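You operate a simulated robot arm through the tools that you are given. There is no shell and no other tool.

You are at the controls of a simulated robot arm. One attempt, no reset.

Task
Start the computer, log the desk job card's sensor and result, then save.
Fine: switch the monitor on; the other results stay.

It is judged by the outcome, as a careful person would: the job done as asked, and still so three seconds after it is handed in. It fails if anything else is knocked over, pushed out of place, dropped, spilled or broken.

Robot
A 7-joint arm with a two-finger parallel gripper, fixed in place. Base frame: the origin is on the floor under the middle of its stand, x ahead of it, y to its left, z up. Units: cm, degrees, N and s.
It reaches about 105.8 cm from its shoulder. Its first joint turns from -166.0 to 166.0 degrees. Payload 4.4 kg.
The tool frame sits at the grasp point between the pads (the TCP): z along the fingers, y along the line on which they close. The tips reach 2.3 cm beyond it. The gripper opens to 9.4 cm. The fingers are 3.8 cm wide and 1 cm thick; the gripper's body (5.4 by 9.6 cm) begins 3.9 cm behind the TCP.
Orientation is that of the tool frame in the base frame, as a unit quaternion [x, y, z, w]. With the fingers straight down and closing along the base's y, the tool's x points along the base's -x, its y along +y and its z along -z.

Tools
- The arm moves only by the tool play_rows. Its argument "increments" is a list of rows, each a list of 3 entries, a list of its own where there are three numbers: the finger opening in cm, from 0 to 9.4, then the shift along the tool's x, y, z in cm, then the turn, a rotation vector about the tool's x, y, z in degrees. In form: [[hand, [tx, ty, tz], [rx, ry, rz]], ...]. A call has 1 to 20 rows; each row shifts and turns the commanded pose from where the row before left it, along the tool's axes as they then stand. A row lasts 0.2 s, in which the tool goes at most 5 cm and 8.6 degrees; a call with a longer step from one row to the next is refused whole, and so is a gripper value outside its range. A pose out of reach is approached as far as the arm can. The call stops where the force on the tool passes 40 N (or 10 N more than at its start, if that is more) or the arm is blocked; 0.2 s more then pass. Each finger travels about 10.8 cm/s and halts on what it meets, pressing with about 20 N; the grip force reading is that of the motor and also rises with nothing between the fingers. The clock runs only during rows and for 0.2 s after the last one: add rows that do not move to give the fingers time. The reply holds the time, the measured pose of the TCP, the force on the tool along the base axes, the opening and the grip force, in the units named above and with some noise, with the torque about the TCP (base axes, N m) and any sound that the robot's microphone picked up.
- Cameras (640 x 400 px; columns grow to the right, rows downward): "scene" is fixed at [39.99, 49.51, 152.29]; the picture's right is [-0.86, -0.50, 0.00], its down [-0.43, 0.74, -0.52] and it looks along [0.26, -0.45, -0.85] (base axes); focal length 214 px, centre (320, 200). "wrist" rides on the gripper at [8.6, 1.6, -7.4] in the tool frame; the picture's right is [-0.18, 0.98, 0.00], its down [-0.58, -0.11, -0.81] and it looks along [-0.79, -0.15, 0.59] (tool axes); focal length 243 px, centre (320, 200). There is no depth. A picture from a camera that has moved, and an enlarged one, comes with that camera's place and axes in the base frame and with its lens. The place of the scene camera against the robot may be out by one fixed shift of up to 1.8 cm in any direction.
- camera(camera): a new picture of that camera. No time passes.
- inspect(camera, box): a new picture of the part [left, top, right, bottom] of that camera's present view, enlarged. No time passes.
- finish_job(): hands the job in; it is judged then, once.

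Nothing tells you positions but the pictures and the camera data. Unless the task says otherwise, let go and move clear before handing in.

The tools are called as name(argument=value, ...) on one line, values as JSON. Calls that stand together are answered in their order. play_rows: Moves the arm, as the interface text tells. Its arguments: {"type":"object","properties":{"increments":{"type":"array","items":{"type":"array"}}},"required":["increments"]} The other tools are called the same way: camera (camera) takes a picture; inspect (camera, box) takes an enlarged picture of a part of a camera's view; finish_job () hands the job in.

At the start:

```text
time_s: 0.0
eef_pos: [50.56, 7.43, 126.67]
tool_rot: [0.0, 1.0, -0.001, 0.0]
contact_force: [0.6, -0.5, 0.1]
ft_torque: [0.03, 0.02, 0.0]
grip_width: 9.39
grasp_force: 0.0
```

scene: 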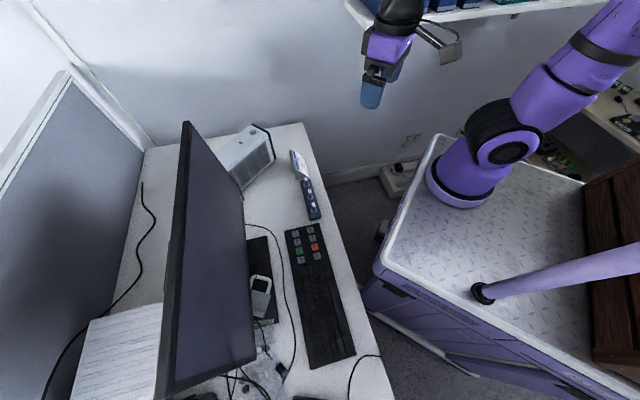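
wrist: 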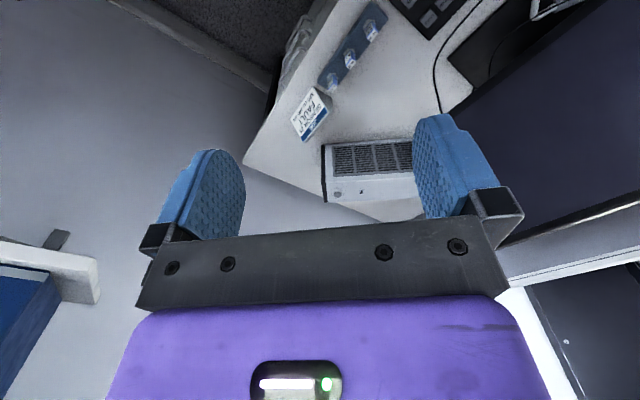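

I see a desk with a monitor, a keypad/keyboard, a small computer case, a switch strip and a card marked "FAULT". I'll zoom in on the details before moving.

inspect(camera="scene", box=[200, 110, 360, 210])

inspect(camera="scene", box=[240, 210, 400, 310])

inspect(camera="scene", box=[160, 280, 400, 400])

inspect(camera="wrist", box=[250, 0, 440, 210])

```text
4.00 times, centred on (280, 160) of scene
camera zoom: at [39.99, 49.51, 152.29], right [-0.86, -0.5, 0.0], down [-0.43, 0.74, -0.52], along [0.26, -0.45, -0.85], focal length 858 px, centre (480, 360)
```

zoom: 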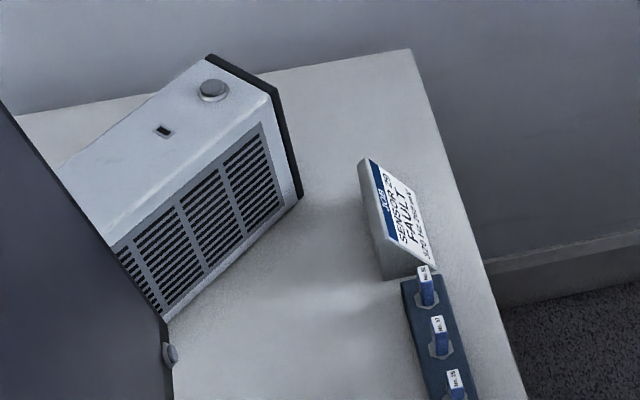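

```text
4.00 times, centred on (320, 260) of scene
camera zoom: at [39.99, 49.51, 152.29], right [-0.86, -0.5, 0.0], down [-0.43, 0.74, -0.52], along [0.26, -0.45, -0.85], focal length 858 px, centre (320, -40)
```

zoom: 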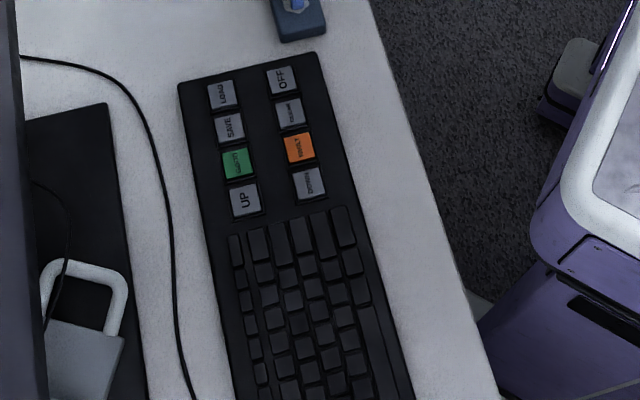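

```text
2.67 times, centred on (280, 340) of scene
camera zoom: at [39.99, 49.51, 152.29], right [-0.86, -0.5, 0.0], down [-0.43, 0.74, -0.52], along [0.26, -0.45, -0.85], focal length 572 px, centre (427, -173)
```

zoom: 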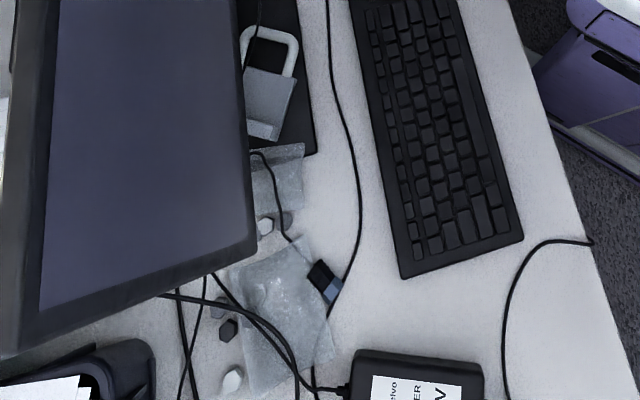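

```text
1.90 times, centred on (345, 105) of wrist
camera zoom: at [42.02, 8.74, 134.11], right [0.18, 0.98, 0.0], down [0.58, -0.11, 0.81], along [0.79, -0.15, -0.59], focal length 462 px, centre (272, 381)
```

zoom: 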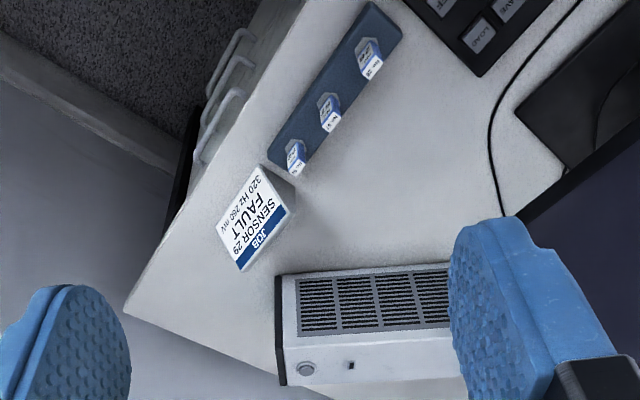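

The card reads SENSOR 29 / FAULT. The case has a round button and a small slot, and there are three labelled sticks. I'll zoom in further on the keypad and labels.

inspect(camera="scene", box=[284, 222, 332, 267])

inspect(camera="scene", box=[285, 145, 325, 220])

inspect(camera="wrist", box=[320, 0, 400, 95])

inspect(camera="wrist", box=[310, 130, 430, 220])

inspect(camera="scene", box=[235, 115, 295, 190])

```text
8.89 times, centred on (308, 244) of scene
camera zoom: at [39.99, 49.51, 152.29], right [-0.86, -0.5, 0.0], down [-0.43, 0.74, -0.52], along [0.26, -0.45, -0.85], focal length 1906 px, centre (427, -196)
```

zoom: 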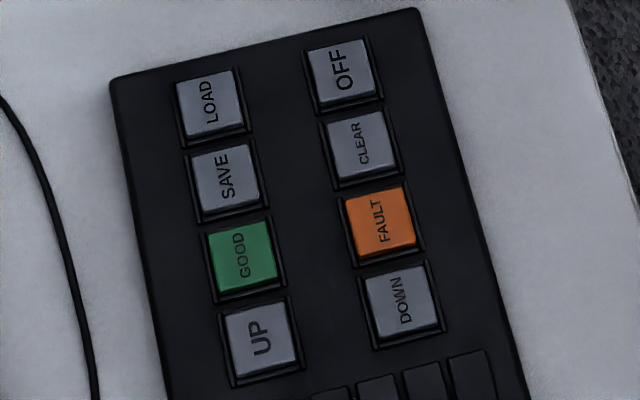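

```text
5.33 times, centred on (305, 182) of scene
camera zoom: at [39.99, 49.51, 152.29], right [-0.86, -0.5, 0.0], down [-0.43, 0.74, -0.52], along [0.26, -0.45, -0.85], focal length 1144 px, centre (400, 293)
```

zoom: 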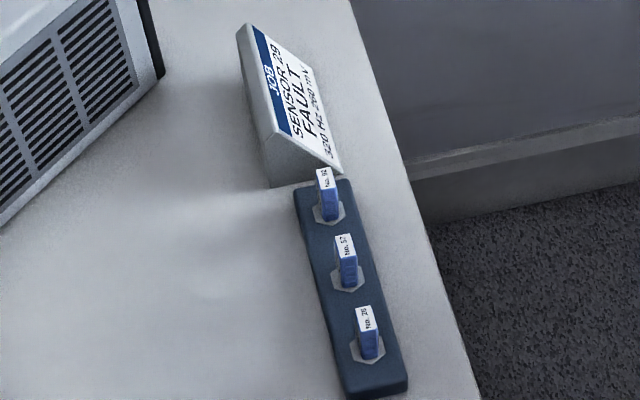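

```text
4.21 times, centred on (360, 48) of wrist
camera zoom: at [42.02, 8.74, 134.11], right [0.18, 0.98, 0.0], down [0.58, -0.11, 0.81], along [0.79, -0.15, -0.59], focal length 1022 px, centre (152, 842)
```

zoom: 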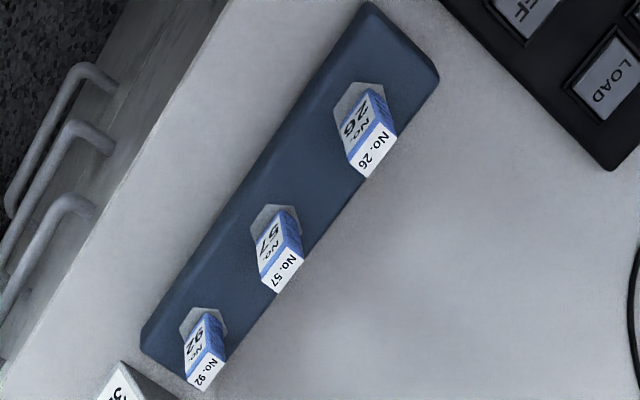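

```text
4.44 times, centred on (370, 175) of wrist
camera zoom: at [42.02, 8.74, 134.11], right [0.18, 0.98, 0.0], down [0.58, -0.11, 0.81], along [0.79, -0.15, -0.59], focal length 1078 px, centre (98, 311)
```

zoom: 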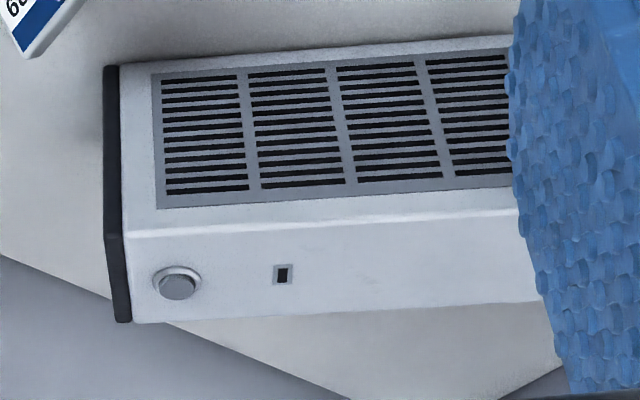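

```text
5.33 times, centred on (265, 152) of scene
camera zoom: at [39.99, 49.51, 152.29], right [-0.86, -0.5, 0.0], down [-0.43, 0.74, -0.52], along [0.26, -0.45, -0.85], focal length 1144 px, centre (613, 453)
```

zoom: 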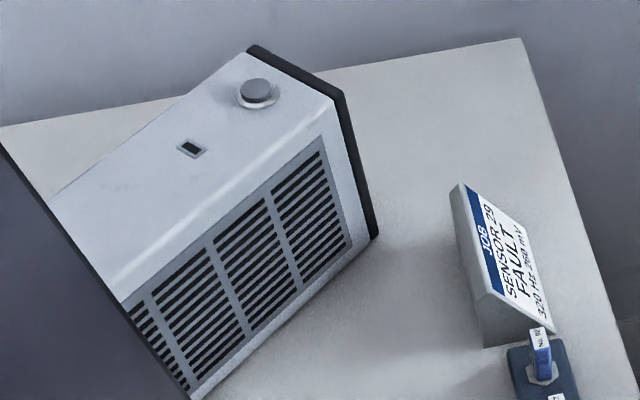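

I'll zoom in tightly on the job card and the scene's other areas to read exactly which sensor it names.

inspect(camera="scene", box=[286, 146, 312, 182])

inspect(camera="wrist", box=[285, 80, 335, 145])

inspect(camera="scene", box=[150, 110, 270, 400])

inspect(camera="scene", box=[520, 60, 640, 180])

```text
11.11 times, centred on (299, 164) of scene
camera zoom: at [39.99, 49.51, 152.29], right [-0.86, -0.5, 0.0], down [-0.43, 0.74, -0.52], along [0.26, -0.45, -0.85], focal length 2383 px, centre (553, 600)
```

zoom: 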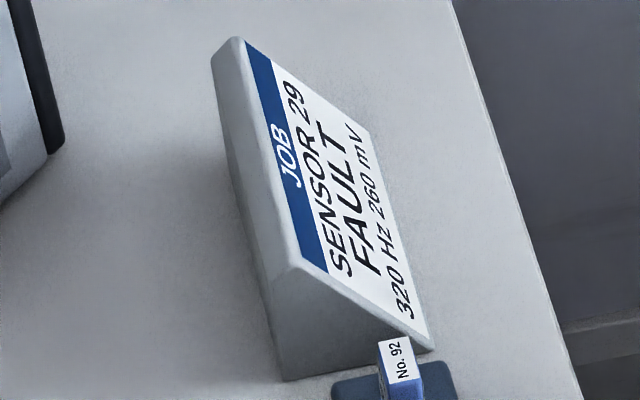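

```text
6.15 times, centred on (310, 112) of wrist
camera zoom: at [42.02, 8.74, 134.11], right [0.18, 0.98, 0.0], down [0.58, -0.11, 0.81], along [0.79, -0.15, -0.59], focal length 1493 px, centre (382, 738)
```

zoom: 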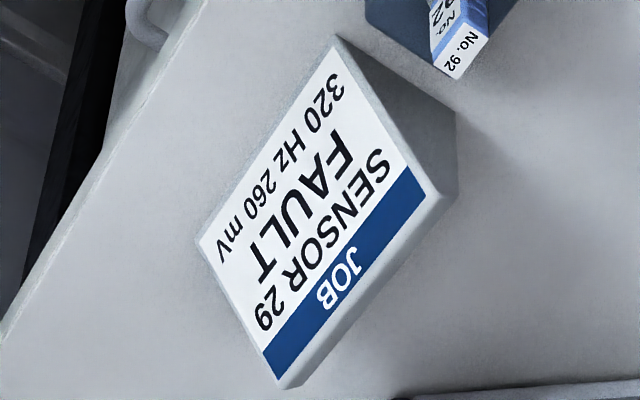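

```text
1.38 times, centred on (210, 255) of scene
camera zoom: at [39.99, 49.51, 152.29], right [-0.86, -0.5, 0.0], down [-0.43, 0.74, -0.52], along [0.26, -0.45, -0.85], focal length 296 px, centre (472, 124)
```

zoom: 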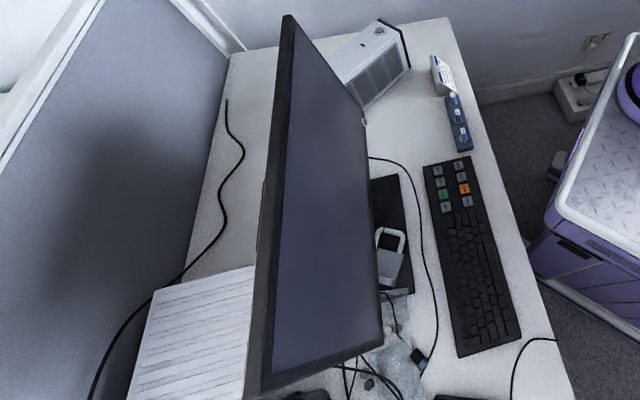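

```text
3.33 times, centred on (580, 120) of scene
camera zoom: at [39.99, 49.51, 152.29], right [-0.86, -0.5, 0.0], down [-0.43, 0.74, -0.52], along [0.26, -0.45, -0.85], focal length 715 px, centre (-547, 467)
```

zoom: 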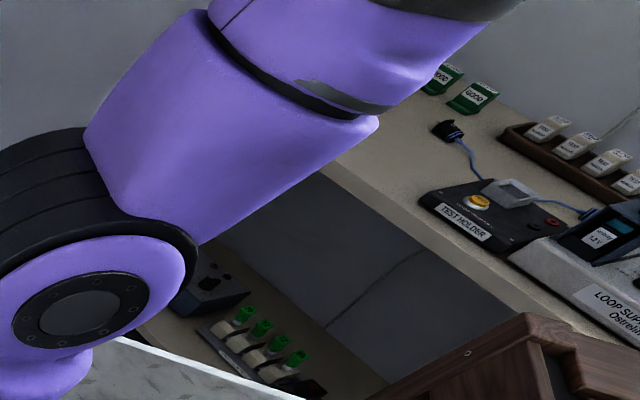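

The card says SENSOR 29 = FAULT. I take the desk to be at about z 74 with its front edge running diagonally; I'll turn the tool about 44° so the wrist camera faces the desk squarely, with fingers closed.

play_rows(increments=[[0, [0, 0, 0], [0, 0, -7.3]], [0, [0, 0, 0], [0, 0, -7.3]], [0, [0, 0, 0], [0, 0, -7.3]], [0, [0, 0, 0], [0, 0, -7.3]], [0, [0, 0, 0], [0, 0, -7.3]], [0, [0, 0, 0], [0, 0, -7.3]]])

camera(camera="wrist")

camera(camera="scene")

```text
time_s: 1.4
eef_pos: [50.7, 7.39, 126.74]
tool_rot: [-0.375, 0.927, 0.0, 0.0]
contact_force: [0.5, -0.2, 0.4]
ft_torque: [0.0, 0.03, 0.02]
grip_width: 0.01
grasp_force: 19.8
```

```text
taken
camera wrist: at [43.3, 2.33, 134.15], right [-0.55, 0.84, 0.0], down [0.49, 0.33, 0.81], along [0.67, 0.44, -0.59], focal length 243 px, centre (320, 200)
```

wrist: 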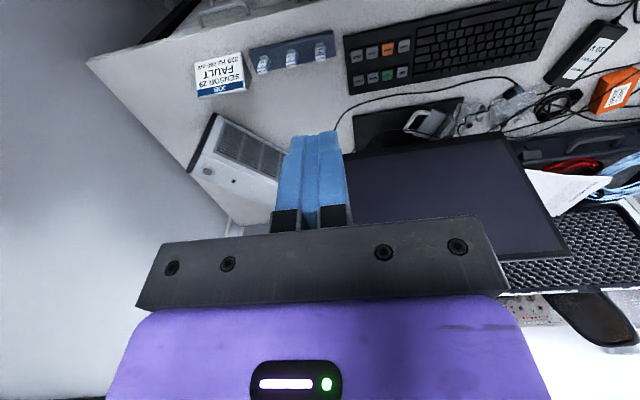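

```text
taken
```

scene: 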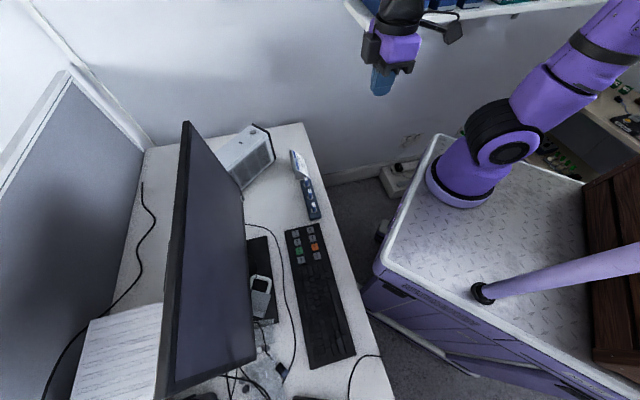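

The camera now sees the whole desk; I'll zoom in on the case, keypad and monitor edge to triangulate the button and the keys.

inspect(camera="wrist", box=[180, 105, 300, 230])

inspect(camera="wrist", box=[335, 25, 425, 100])

inspect(camera="wrist", box=[330, 110, 470, 230])

inspect(camera="scene", box=[230, 170, 260, 205])

inspect(camera="wrist", box=[460, 0, 640, 250])

```text
3.20 times, centred on (240, 168) of wrist
camera zoom: at [43.3, 2.33, 134.15], right [-0.55, 0.84, 0.0], down [0.49, 0.33, 0.81], along [0.67, 0.44, -0.59], focal length 776 px, centre (576, 304)
```

zoom: 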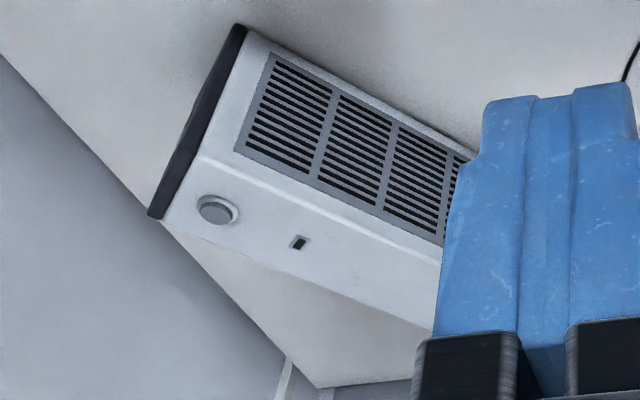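

```text
5.33 times, centred on (380, 62) of wrist
camera zoom: at [43.3, 2.33, 134.15], right [-0.55, 0.84, 0.0], down [0.49, 0.33, 0.81], along [0.67, 0.44, -0.59], focal length 1294 px, centre (0, 933)
```

zoom: 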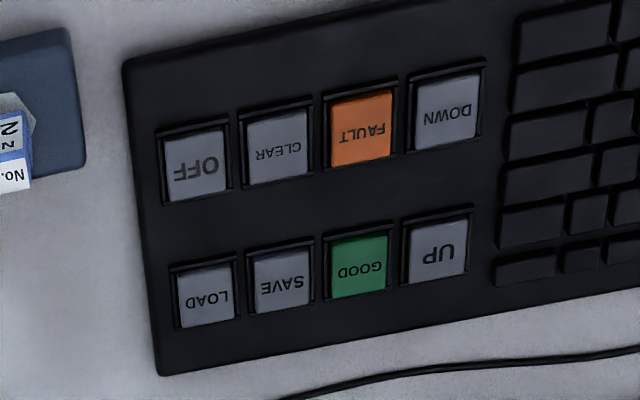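

```text
3.33 times, centred on (400, 170) of wrist
camera zoom: at [43.3, 2.33, 134.15], right [-0.55, 0.84, 0.0], down [0.49, 0.33, 0.81], along [0.67, 0.44, -0.59], focal length 809 px, centre (53, 300)
```

zoom: 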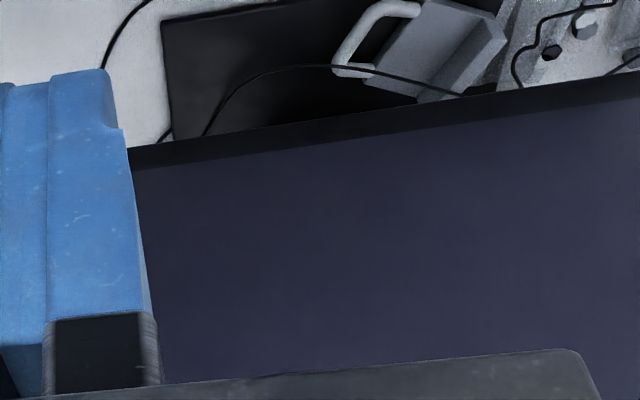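

```text
11.43 times, centred on (245, 188) of scene
camera zoom: at [39.99, 49.51, 152.29], right [-0.86, -0.5, 0.0], down [-0.43, 0.74, -0.52], along [0.26, -0.45, -0.85], focal length 2451 px, centre (1177, 343)
```

zoom: 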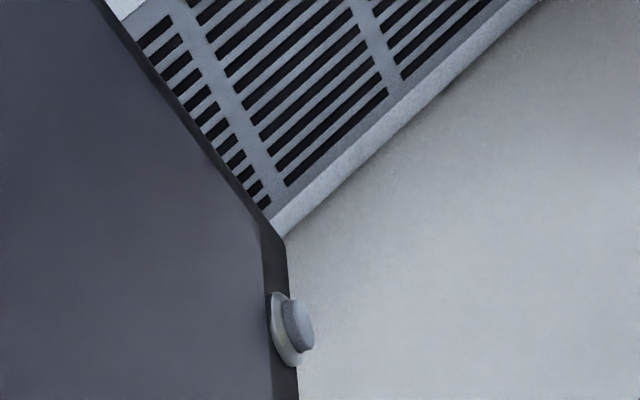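

```text
1.60 times, centred on (550, 125) of wrist
camera zoom: at [43.3, 2.33, 134.15], right [-0.55, 0.84, 0.0], down [0.49, 0.33, 0.81], along [0.67, 0.44, -0.59], focal length 388 px, centre (-48, 320)
```

zoom: 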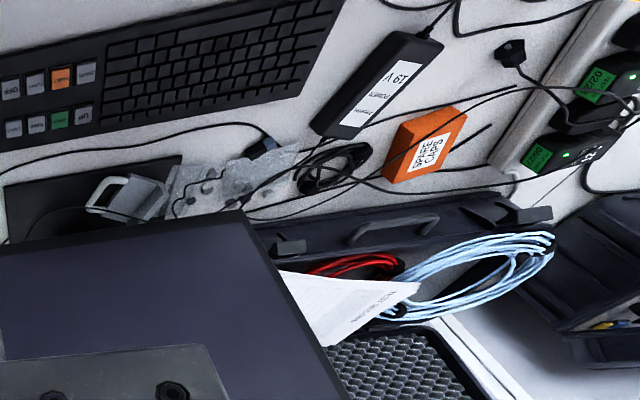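

The power button on top of the case I place at about (97.5, 3.7, 91), and the monitor's own button on its lower right bezel corner. Next I move the hand toward the case, staying well above it, for a closer look.

play_rows(increments=[[0, [-2.16, -2.48, 0.6], [0, 0, 0]], [0, [-2.16, -2.48, 0.6], [0, 0, 0]], [0, [-2.16, -2.48, 0.6], [0, 0, 0]], [0, [-2.16, -2.48, 0.6], [0, 0, 0]], [0, [-2.16, -2.48, 0.6], [0, 0, 0]], [0, [-2.16, -2.48, 0.6], [0, 0, 0]], [0, [-2.16, -2.48, 0.6], [0, 0, 0]], [0, [-2.16, -2.48, 0.6], [0, 0, 0]], [0, [-2.16, -2.48, 0.6], [0, 0, 0]]])

camera(camera="wrist")

camera(camera="scene")

```text
time_s: 3.4
eef_pos: [80.14, 4.89, 121.37]
tool_rot: [-0.374, 0.928, -0.001, 0.001]
contact_force: [-0.5, 0.3, 1.2]
ft_torque: [-0.02, -0.03, -0.04]
grip_width: 0.01
grasp_force: 20.3
```

```text
taken
camera wrist: at [72.79, -0.27, 128.75], right [-0.55, 0.84, 0.0], down [0.49, 0.32, 0.81], along [0.67, 0.44, -0.59], focal length 243 px, centre (320, 200)
```

wrist: 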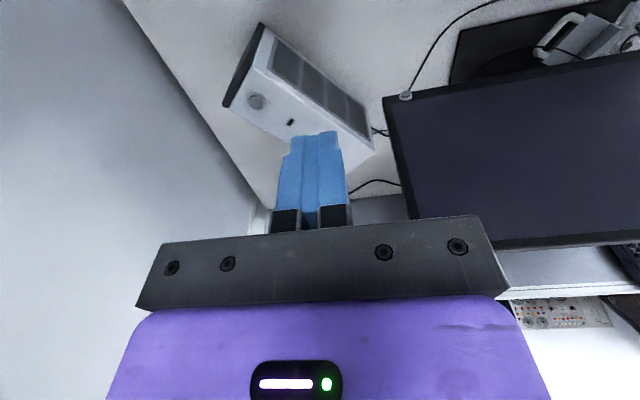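

```text
taken
```

scene: 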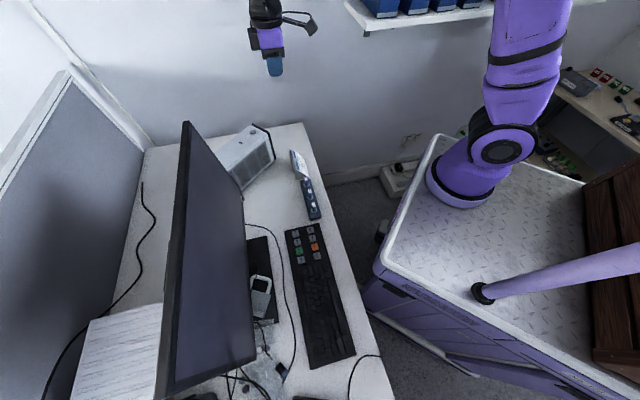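

The case button and the monitor's corner button are both visible now; I'll zoom in on both for accurate pixel positions.

inspect(camera="wrist", box=[215, 15, 385, 155])

inspect(camera="wrist", box=[375, 70, 455, 120])

```text
2.86 times, centred on (300, 85) of wrist
camera zoom: at [72.79, -0.27, 128.75], right [-0.55, 0.84, 0.0], down [0.49, 0.32, 0.81], along [0.67, 0.44, -0.59], focal length 693 px, centre (377, 529)
```

zoom: 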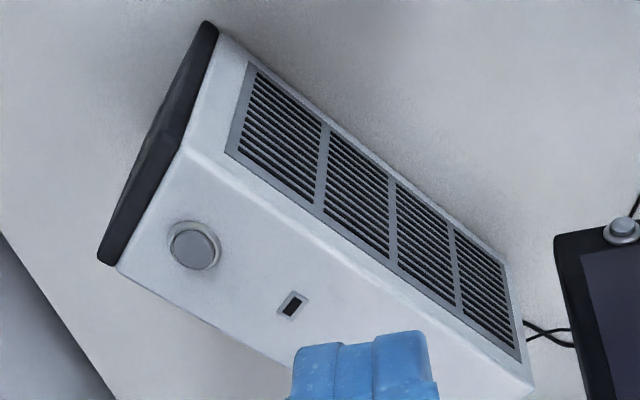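

```text
8.00 times, centred on (415, 95) of wrist
camera zoom: at [72.79, -0.27, 128.75], right [-0.55, 0.84, 0.0], down [0.49, 0.32, 0.81], along [0.67, 0.44, -0.59], focal length 1941 px, centre (-440, 1040)
```

zoom: 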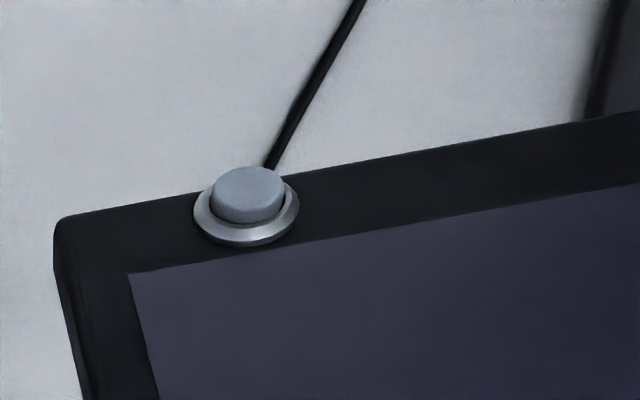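

Triangulating from two wrist views gives the case button at about (98.6, 3.7, 90.2). I'll move to a hover about 8 cm above it.

play_rows(increments=[[0, [-1.555, -1.71, 2.3], [0, 0, 0]], [0, [-1.555, -1.71, 2.3], [0, 0, 0]], [0, [-1.555, -1.71, 2.3], [0, 0, 0]], [0, [-1.555, -1.71, 2.3], [0, 0, 0]], [0, [-1.555, -1.71, 2.3], [0, 0, 0]], [0, [-1.555, -1.71, 2.3], [0, 0, 0]], [0, [-1.555, -1.71, 2.3], [0, 0, 0]], [0, [-1.555, -1.71, 2.3], [0, 0, 0]], [0, [0, 0, 0], [0, 0, 0]]])

camera(camera="wrist")

camera(camera="scene")

```text
time_s: 5.4
eef_pos: [98.7, 3.57, 102.92]
tool_rot: [-0.373, 0.928, 0.0, -0.001]
contact_force: [0.1, 0.1, -0.3]
ft_torque: [0.02, -0.01, -0.01]
grip_width: 0.0
grasp_force: 20.3
```

```text
taken
camera wrist: at [91.27, -1.54, 110.34], right [-0.55, 0.84, 0.0], down [0.49, 0.32, 0.81], along [0.67, 0.44, -0.59], focal length 243 px, centre (320, 200)
```

wrist: 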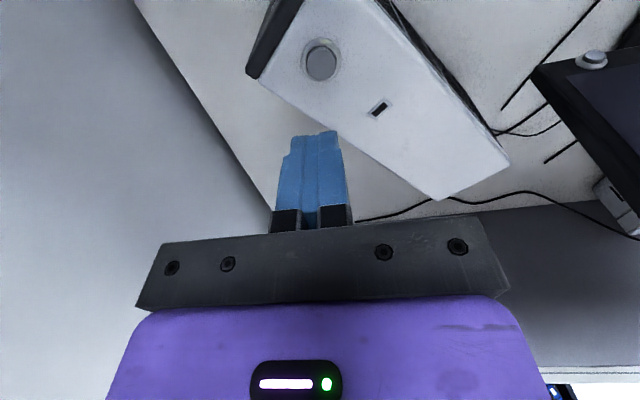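

```text
taken
```

scene: 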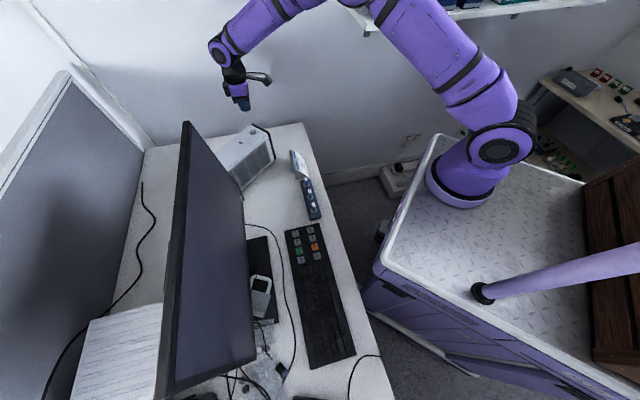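

The hand is right over the case button (tip about 10 cm above). I'll descend most of the way, then look.

play_rows(increments=[[0, [0, 0, 2], [0, 0, 0]], [0, [0, 0, 2], [0, 0, 0]], [0, [0, 0, 2], [0, 0, 0]], [0, [0, 0, 1.5], [0, 0, 0]], [0, [0, 0, 1], [0, 0, 0]]])

camera(camera="wrist")

inspect(camera="scene", box=[200, 90, 320, 190])

```text
time_s: 6.6
eef_pos: [98.68, 3.35, 94.33]
tool_rot: [-0.371, 0.928, 0.0, 0.001]
contact_force: [0.9, -0.6, -0.5]
ft_torque: [-0.03, 0.0, 0.01]
grip_width: 0.0
grasp_force: 20.1
```

```text
taken
camera wrist: at [91.27, -1.6, 101.89], right [-0.55, 0.84, 0.0], down [0.49, 0.32, 0.81], along [0.67, 0.44, -0.59], focal length 243 px, centre (320, 200)
```

wrist: 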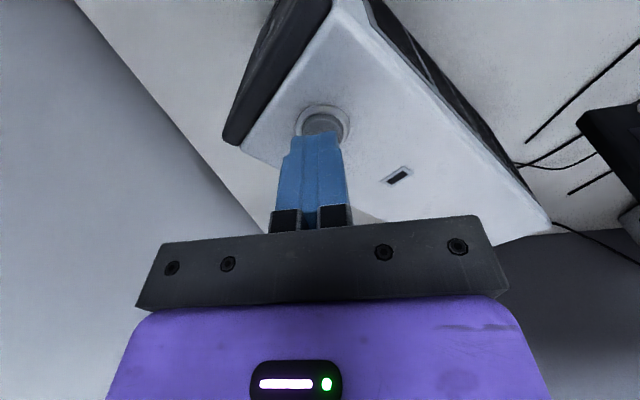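

```text
4.00 times, centred on (260, 140) of scene
camera zoom: at [39.99, 49.51, 152.29], right [-0.86, -0.5, 0.0], down [-0.43, 0.74, -0.52], along [0.26, -0.45, -0.85], focal length 858 px, centre (560, 440)
```

zoom: 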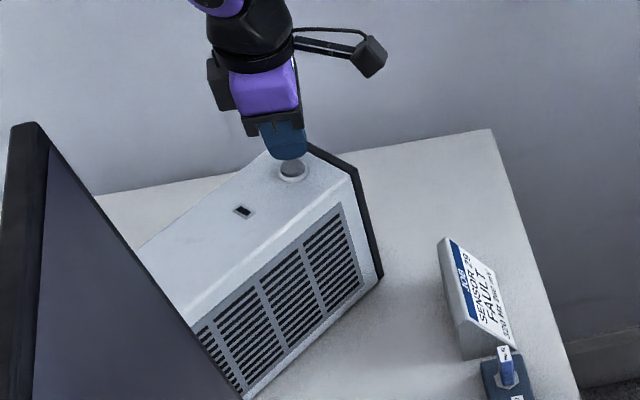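

The fingertips are over the button with about 2 cm left. Creeping down slowly and watching force and sound.

play_rows(increments=[[0, [0, 0, 0.3], [0, 0, 0]], [0, [0, 0, 0.3], [0, 0, 0]], [0, [0, 0, 0.3], [0, 0, 0]], [0, [0, 0, 0.3], [0, 0, 0]], [0, [0, 0, 0.3], [0, 0, 0]], [0, [0, 0, 0.2], [0, 0, 0]], [0, [0, 0, 0], [0, 0, 0]]])

camera(camera="wrist")

```text
time_s: 8.2
eef_pos: [98.57, 3.44, 92.79]
tool_rot: [-0.373, 0.928, 0.0, 0.001]
contact_force: [1.9, -0.4, 2.8]
ft_torque: [0.02, -0.07, 0.01]
grip_width: 0.02
grasp_force: 20.2
heard: click
```

```text
taken
camera wrist: at [91.21, -1.59, 100.19], right [-0.55, 0.84, 0.0], down [0.49, 0.32, 0.81], along [0.68, 0.44, -0.59], focal length 243 px, centre (320, 200)
```

wrist: 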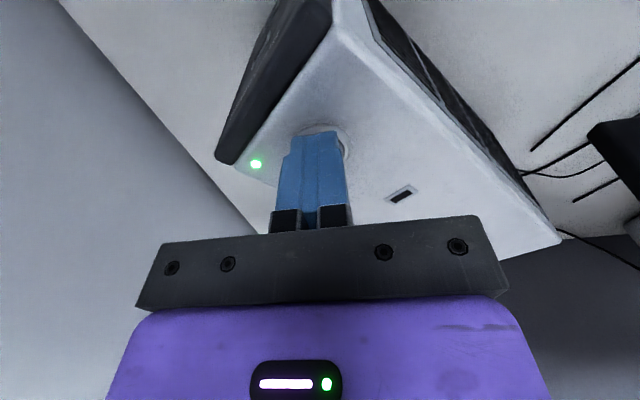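

A click was heard and a green LED lit on the case: the computer is on. I'll lift straight up and check both views.

play_rows(increments=[[0, [0, 0, -1.5], [0, 0, 0]], [0, [0, 0, -3], [0, 0, 0]], [0, [0, 0, -4], [0, 0, 0]], [0, [0, 0, -4], [0, 0, 0]], [0, [0, 0, -4], [0, 0, 0]]])

camera(camera="scene")

camera(camera="wrist")

```text
time_s: 9.4
eef_pos: [98.55, 3.4, 108.98]
tool_rot: [-0.374, 0.927, 0.0, 0.0]
contact_force: [0.4, 0.9, -0.5]
ft_torque: [0.01, 0.02, 0.01]
grip_width: 0.0
grasp_force: 20.0
```

```text
taken
```

scene: 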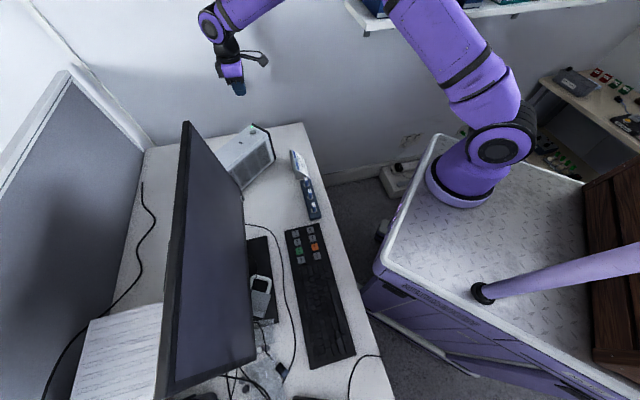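

```text
taken
camera wrist: at [91.22, -1.65, 116.49], right [-0.55, 0.84, 0.0], down [0.5, 0.32, 0.81], along [0.67, 0.44, -0.59], focal length 243 px, centre (320, 200)
```

wrist: 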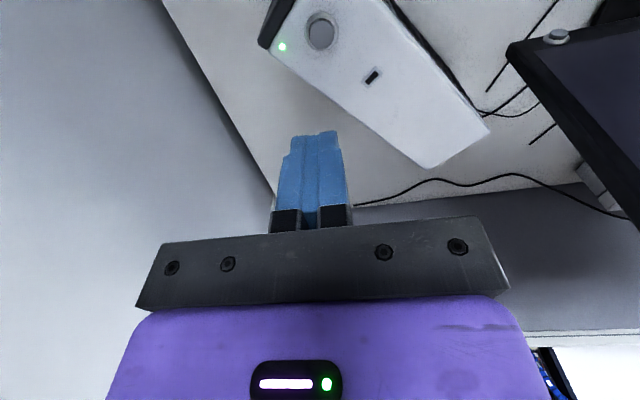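

The PC LED stays green but the screen is dark, so the monitor needs its own button. I'll zoom in on that button from here.

inspect(camera="wrist", box=[500, 10, 640, 100])

inspect(camera="scene", box=[225, 180, 265, 220])

inspect(camera="scene", box=[150, 110, 280, 400])

```text
4.44 times, centred on (570, 55) of wrist
camera zoom: at [91.22, -1.65, 116.49], right [-0.55, 0.84, 0.0], down [0.5, 0.32, 0.81], along [0.67, 0.44, -0.59], focal length 1078 px, centre (-791, 844)
```

zoom: 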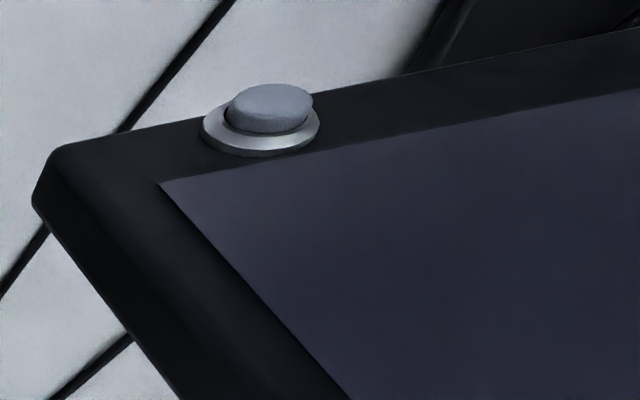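

```text
10.00 times, centred on (245, 200) of scene
camera zoom: at [39.99, 49.51, 152.29], right [-0.86, -0.5, 0.0], down [-0.43, 0.74, -0.52], along [0.26, -0.45, -0.85], focal length 2145 px, centre (1070, 200)
```

zoom: 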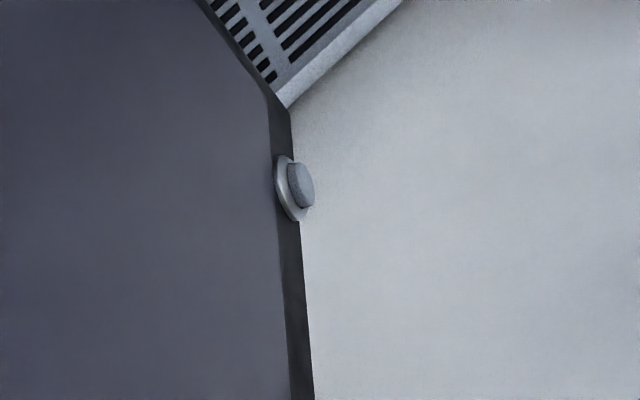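

```text
1.38 times, centred on (215, 255) of scene
camera zoom: at [39.99, 49.51, 152.29], right [-0.86, -0.5, 0.0], down [-0.43, 0.74, -0.52], along [0.26, -0.45, -0.85], focal length 296 px, centre (465, 124)
```

zoom: 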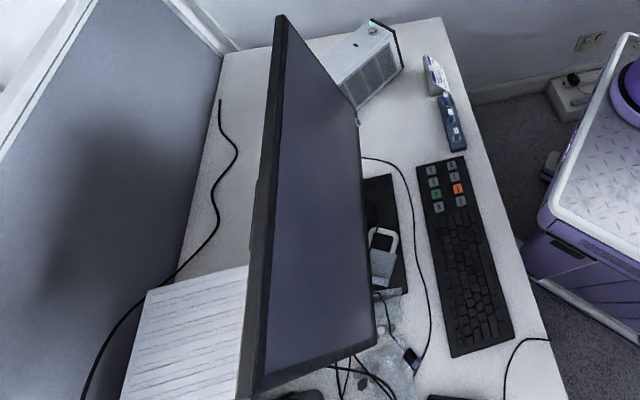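

I place the monitor button at about (85.2, 28.2, 83.7), facing the robot side. I'll move sideways in front of the monitor, then tilt the hand 45° so the tips point forward and the camera faces the screen.

play_rows(increments=[[0, [1.5, 2.5, 0], [0, 0, 0]], [0, [1.5, 4.0, 0], [0, 0, 0]], [0, [1.5, 4.0, 0], [0, 0, 0]], [0, [1.5, 4.2, 0], [0, 0, 0]], [0, [1.5, 4.2, 0], [0, 0, 0]], [0, [1, 4.2, 0], [0, 0, 0]], [0, [1, 4.0, 0], [0, 0, 0]], [0, [0, 0, 0], [0, -7.5, 0]], [0, [0, 0, 0], [0, -7.5, 0]], [0, [0, 0, 0], [0, -7.5, 0]], [0, [0, 0, 0], [0, -7.5, 0]], [0, [0, 0, 0], [0, -7.5, 0]], [0, [0, 0, 0], [0, -7.5, 0]], [0, [0, 0, 0], [0, 0, 0]]])

camera(camera="wrist")

camera(camera="scene")

```text
time_s: 12.4
eef_pos: [72.95, 16.44, 109.13]
tool_rot: [-0.345, 0.856, 0.143, 0.356]
contact_force: [-0.9, 1.1, -0.6]
ft_torque: [0.0, 0.02, 0.0]
grip_width: 0.0
grasp_force: 20.3
```

```text
taken
camera wrist: at [63.6, 9.45, 108.29], right [-0.59, 0.8, 0.13], down [-0.04, -0.19, 0.98], along [0.81, 0.57, 0.14], focal length 243 px, centre (320, 200)
```

wrist: 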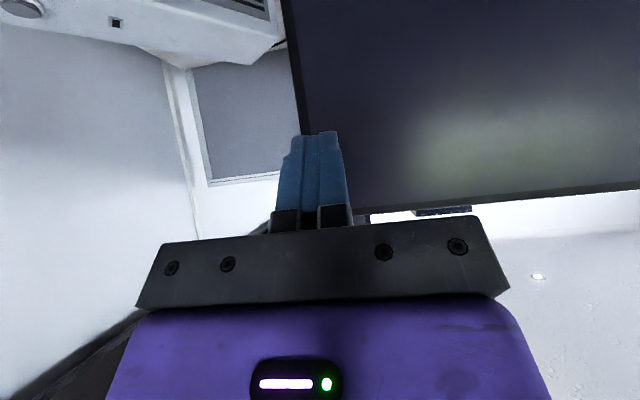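

```text
taken
```

scene: 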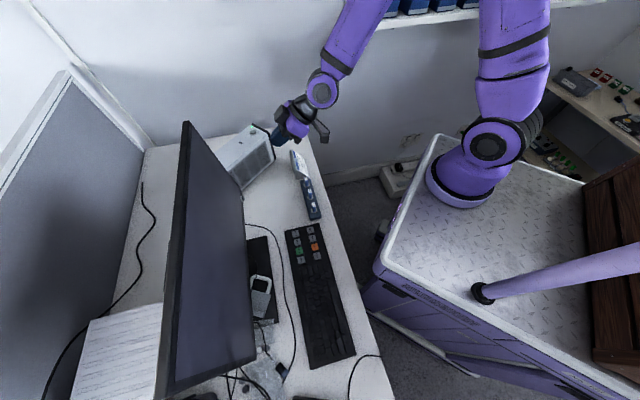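

The hand now faces the monitor. I'll go forward a little (so the camera stays clear of the stick holder), then descend to just above button height and look.

play_rows(increments=[[0, [-2.12, 0, 2.12], [0, 0, 0]], [0, [-2.12, 0, 2.12], [0, 0, 0]], [0, [-2.12, 0, 2.12], [0, 0, 0]], [0, [2.2, 0, 2.2], [0, 0, 0]], [0, [2.2, 0, 2.2], [0, 0, 0]], [0, [2.2, 0, 2.2], [0, 0, 0]], [0, [2.2, 0, 2.2], [0, 0, 0]], [0, [2.2, 0, 2.2], [0, 0, 0]], [0, [2.2, 0, 2.2], [0, 0, 0]], [0, [0, 0, 0], [0, 0, 0]]])

camera(camera="wrist")

inspect(camera="scene", box=[200, 110, 360, 230])

```text
time_s: 14.6
eef_pos: [79.41, 22.53, 90.48]
tool_rot: [-0.345, 0.857, 0.143, 0.355]
contact_force: [0.9, 0.1, 0.0]
ft_torque: [-0.01, -0.03, 0.02]
grip_width: 0.01
grasp_force: 19.9
```

```text
taken
camera wrist: at [70.06, 15.55, 89.61], right [-0.59, 0.8, 0.13], down [-0.04, -0.19, 0.98], along [0.81, 0.57, 0.14], focal length 243 px, centre (320, 200)
```

wrist: 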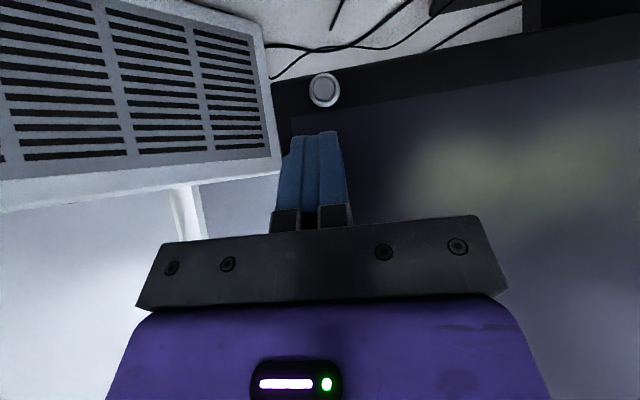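

```text
3.33 times, centred on (280, 170) of scene
camera zoom: at [39.99, 49.51, 152.29], right [-0.86, -0.5, 0.0], down [-0.43, 0.74, -0.52], along [0.26, -0.45, -0.85], focal length 715 px, centre (453, 300)
```

zoom: 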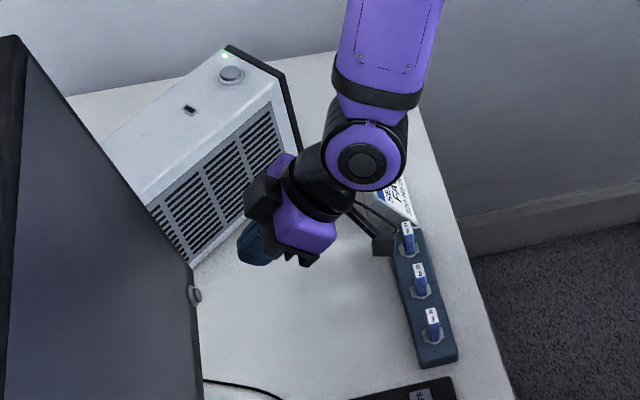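

The button is confirmed at about (85.3, 28.1, 84) and the hand is aligned with it sideways. I'll go forward 2 cm, then down 6.3 cm to button height.

play_rows(increments=[[0, [-0.7, 0, 0.7], [0, 0, 0]], [0, [-0.7, 0, 0.7], [0, 0, 0]], [0, [1.11, 0, 1.11], [0, 0, 0]], [0, [1.11, 0, 1.11], [0, 0, 0]], [0, [1.11, 0, 1.11], [0, 0, 0]], [0, [1.11, 0, 1.11], [0, 0, 0]], [0, [0, 0, 0], [0, 0, 0]]])

camera(camera="wrist")

inspect(camera="scene", box=[200, 130, 360, 250])

```text
time_s: 16.2
eef_pos: [80.96, 24.09, 84.29]
tool_rot: [-0.345, 0.857, 0.143, 0.355]
contact_force: [-0.4, -1.0, 0.8]
ft_torque: [0.01, -0.01, -0.04]
grip_width: 0.0
grasp_force: 20.3
```

```text
taken
camera wrist: at [71.55, 17.05, 83.4], right [-0.59, 0.8, 0.13], down [-0.04, -0.19, 0.98], along [0.81, 0.57, 0.14], focal length 243 px, centre (320, 200)
```

wrist: 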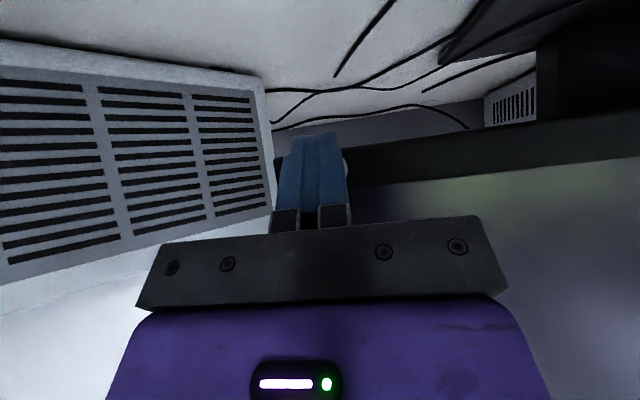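

```text
3.33 times, centred on (280, 190) of scene
camera zoom: at [39.99, 49.51, 152.29], right [-0.86, -0.5, 0.0], down [-0.43, 0.74, -0.52], along [0.26, -0.45, -0.85], focal length 715 px, centre (453, 233)
```

zoom: 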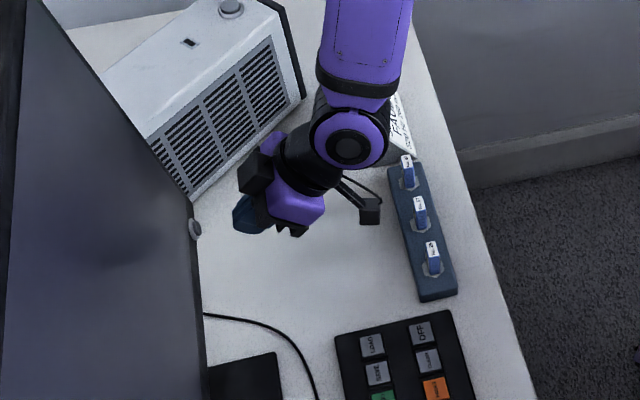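

Tips are level with and about 3 cm from the monitor button. I'll creep forward in small steps.

play_rows(increments=[[0, [-0.28, 0, 0.28], [0, 0, 0]], [0, [-0.28, 0, 0.28], [0, 0, 0]], [0, [-0.28, 0, 0.28], [0, 0, 0]], [0, [-0.28, 0, 0.28], [0, 0, 0]], [0, [-0.21, 0, 0.21], [0, 0, 0]], [0, [-0.21, 0, 0.21], [0, 0, 0]], [0, [0, 0, 0], [0, 0, 0]]])

inspect(camera="scene", box=[210, 160, 290, 220])

camera(camera="wrist")

```text
time_s: 17.8
eef_pos: [82.43, 25.42, 84.25]
tool_rot: [-0.346, 0.857, 0.143, 0.354]
contact_force: [0.5, -0.5, 1.1]
ft_torque: [0.01, 0.01, 0.01]
grip_width: 0.01
grasp_force: 20.2
```

```text
6.67 times, centred on (250, 190) of scene
camera zoom: at [39.99, 49.51, 152.29], right [-0.86, -0.5, 0.0], down [-0.43, 0.74, -0.52], along [0.26, -0.45, -0.85], focal length 1430 px, centre (787, 267)
```

zoom: 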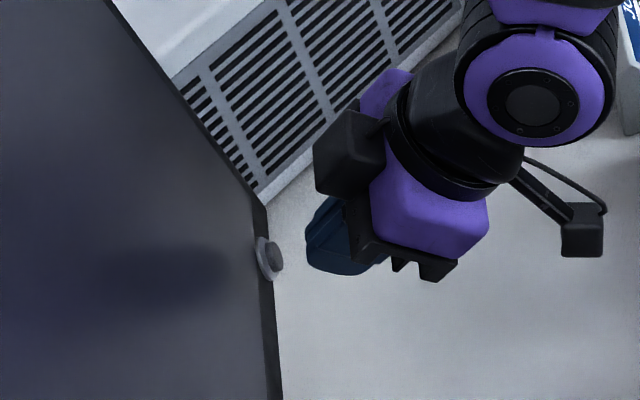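

```text
taken
camera wrist: at [73.14, 18.49, 83.38], right [-0.59, 0.8, 0.13], down [-0.04, -0.19, 0.98], along [0.81, 0.57, 0.14], focal length 243 px, centre (320, 200)
```

wrist: 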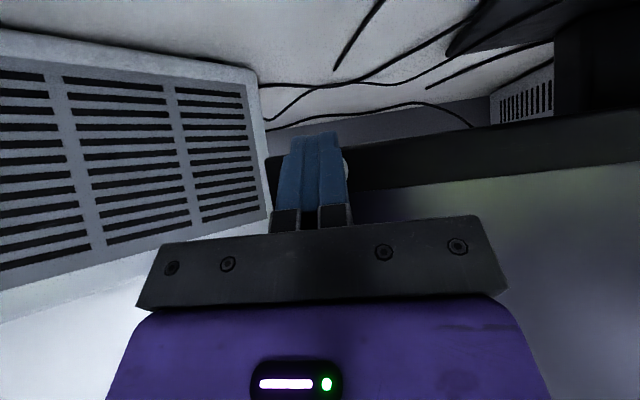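

Aligned; about 1 cm remaining to the button. Continuing slowly.

play_rows(increments=[[0, [-0.14, 0, 0.14], [0, 0, 0]], [0, [-0.14, 0, 0.14], [0, 0, 0]], [0, [-0.14, 0, 0.14], [0, 0, 0]], [0, [-0.14, 0, 0.14], [0, 0, 0]], [0, [-0.14, 0, 0.14], [0, 0, 0]], [0, [0, 0, 0], [0, 0, 0]]])

inspect(camera="scene", box=[210, 160, 290, 220])

```text
time_s: 19.2
eef_pos: [83.25, 26.1, 84.23]
tool_rot: [-0.344, 0.857, 0.142, 0.355]
contact_force: [0.3, -0.9, 0.0]
ft_torque: [0.02, 0.02, 0.02]
grip_width: 0.0
grasp_force: 20.3
```

```text
6.67 times, centred on (250, 190) of scene
camera zoom: at [39.99, 49.51, 152.29], right [-0.86, -0.5, 0.0], down [-0.43, 0.74, -0.52], along [0.26, -0.45, -0.85], focal length 1430 px, centre (787, 267)
```

zoom: 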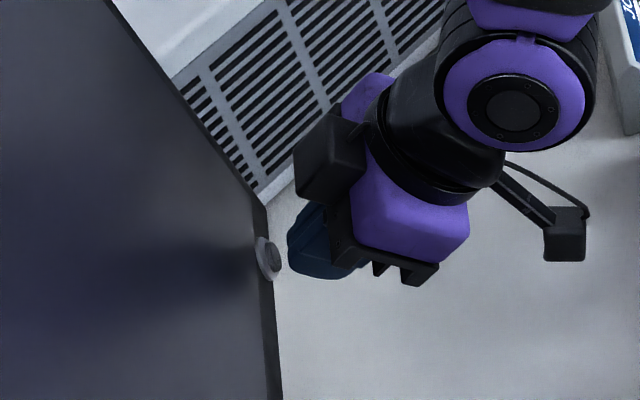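

Fingertips are nearly at the cap. A few more small steps.

play_rows(increments=[[0, [-0.14, 0, 0.14], [0, 0, 0]], [0, [-0.14, 0, 0.14], [0, 0, 0]], [0, [-0.14, 0, 0.14], [0, 0, 0]], [0, [0, 0, 0], [0, 0, 0]]])

inspect(camera="scene", box=[210, 160, 290, 220])

```text
time_s: 20.2
eef_pos: [83.57, 26.55, 84.17]
tool_rot: [-0.344, 0.857, 0.143, 0.355]
contact_force: [-4.6, -4.2, -2.0]
ft_torque: [-0.03, 0.05, 0.01]
grip_width: 0.02
grasp_force: 20.2
heard: click
```

```text
6.67 times, centred on (250, 190) of scene
camera zoom: at [39.99, 49.51, 152.29], right [-0.86, -0.5, 0.0], down [-0.43, 0.74, -0.52], along [0.26, -0.45, -0.85], focal length 1430 px, centre (787, 267)
```

zoom: 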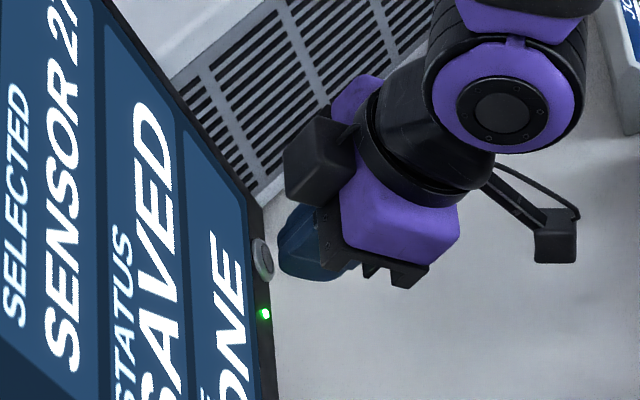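

The monitor clicked on and shows a screen (SELECTED SENSOR 27, STATUS SAVED). I'll back straight away from the button and then read the whole screen.

play_rows(increments=[[0, [0.7, 0, -0.7], [0, 0, 0]], [0, [1.5, 0, -1.5], [0, 0, 0]], [0, [0, 0, -2.5], [0, 0, 0]], [0, [0, 0, -3], [0, 0, 0]], [0, [-2, 0, -2], [0, 0, 0]], [0, [-2, 0, -2], [0, 0, 0]], [0, [-2, 0, -2], [0, 0, 0]], [0, [-2, 0, -2], [0, 0, 0]]])

camera(camera="scene")

camera(camera="wrist")

inspect(camera="scene", box=[150, 110, 280, 400])

```text
time_s: 22.0
eef_pos: [78.61, 21.87, 99.3]
tool_rot: [-0.345, 0.857, 0.143, 0.354]
contact_force: [0.9, -0.1, -0.8]
ft_torque: [0.02, -0.01, 0.01]
grip_width: 0.0
grasp_force: 20.2
```

```text
taken
```

scene: 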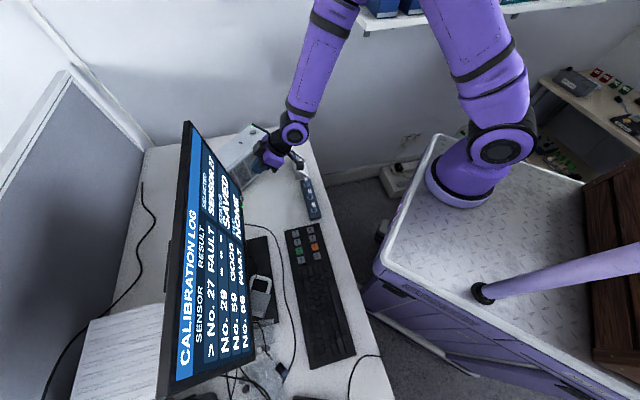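

```text
taken
camera wrist: at [69.21, 14.91, 98.55], right [-0.59, 0.8, 0.13], down [-0.04, -0.19, 0.98], along [0.81, 0.57, 0.14], focal length 243 px, centre (320, 200)
```

wrist: 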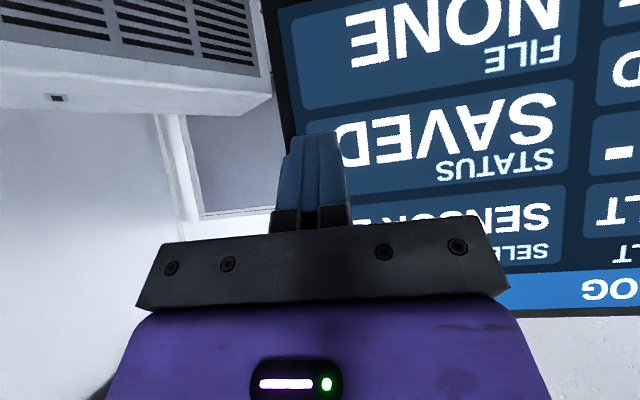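

```text
1.38 times, centred on (215, 255) of scene
camera zoom: at [39.99, 49.51, 152.29], right [-0.86, -0.5, 0.0], down [-0.43, 0.74, -0.52], along [0.26, -0.45, -0.85], focal length 296 px, centre (465, 124)
```

zoom: 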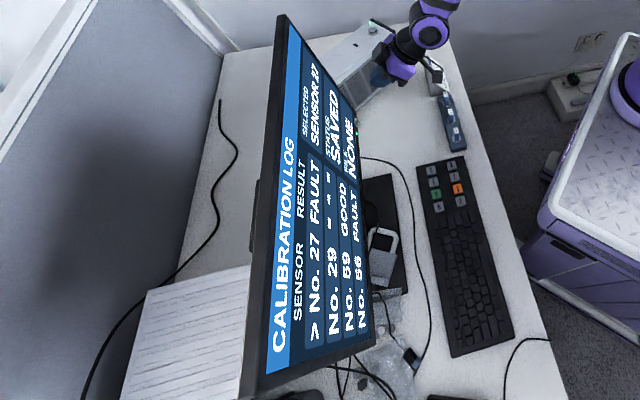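

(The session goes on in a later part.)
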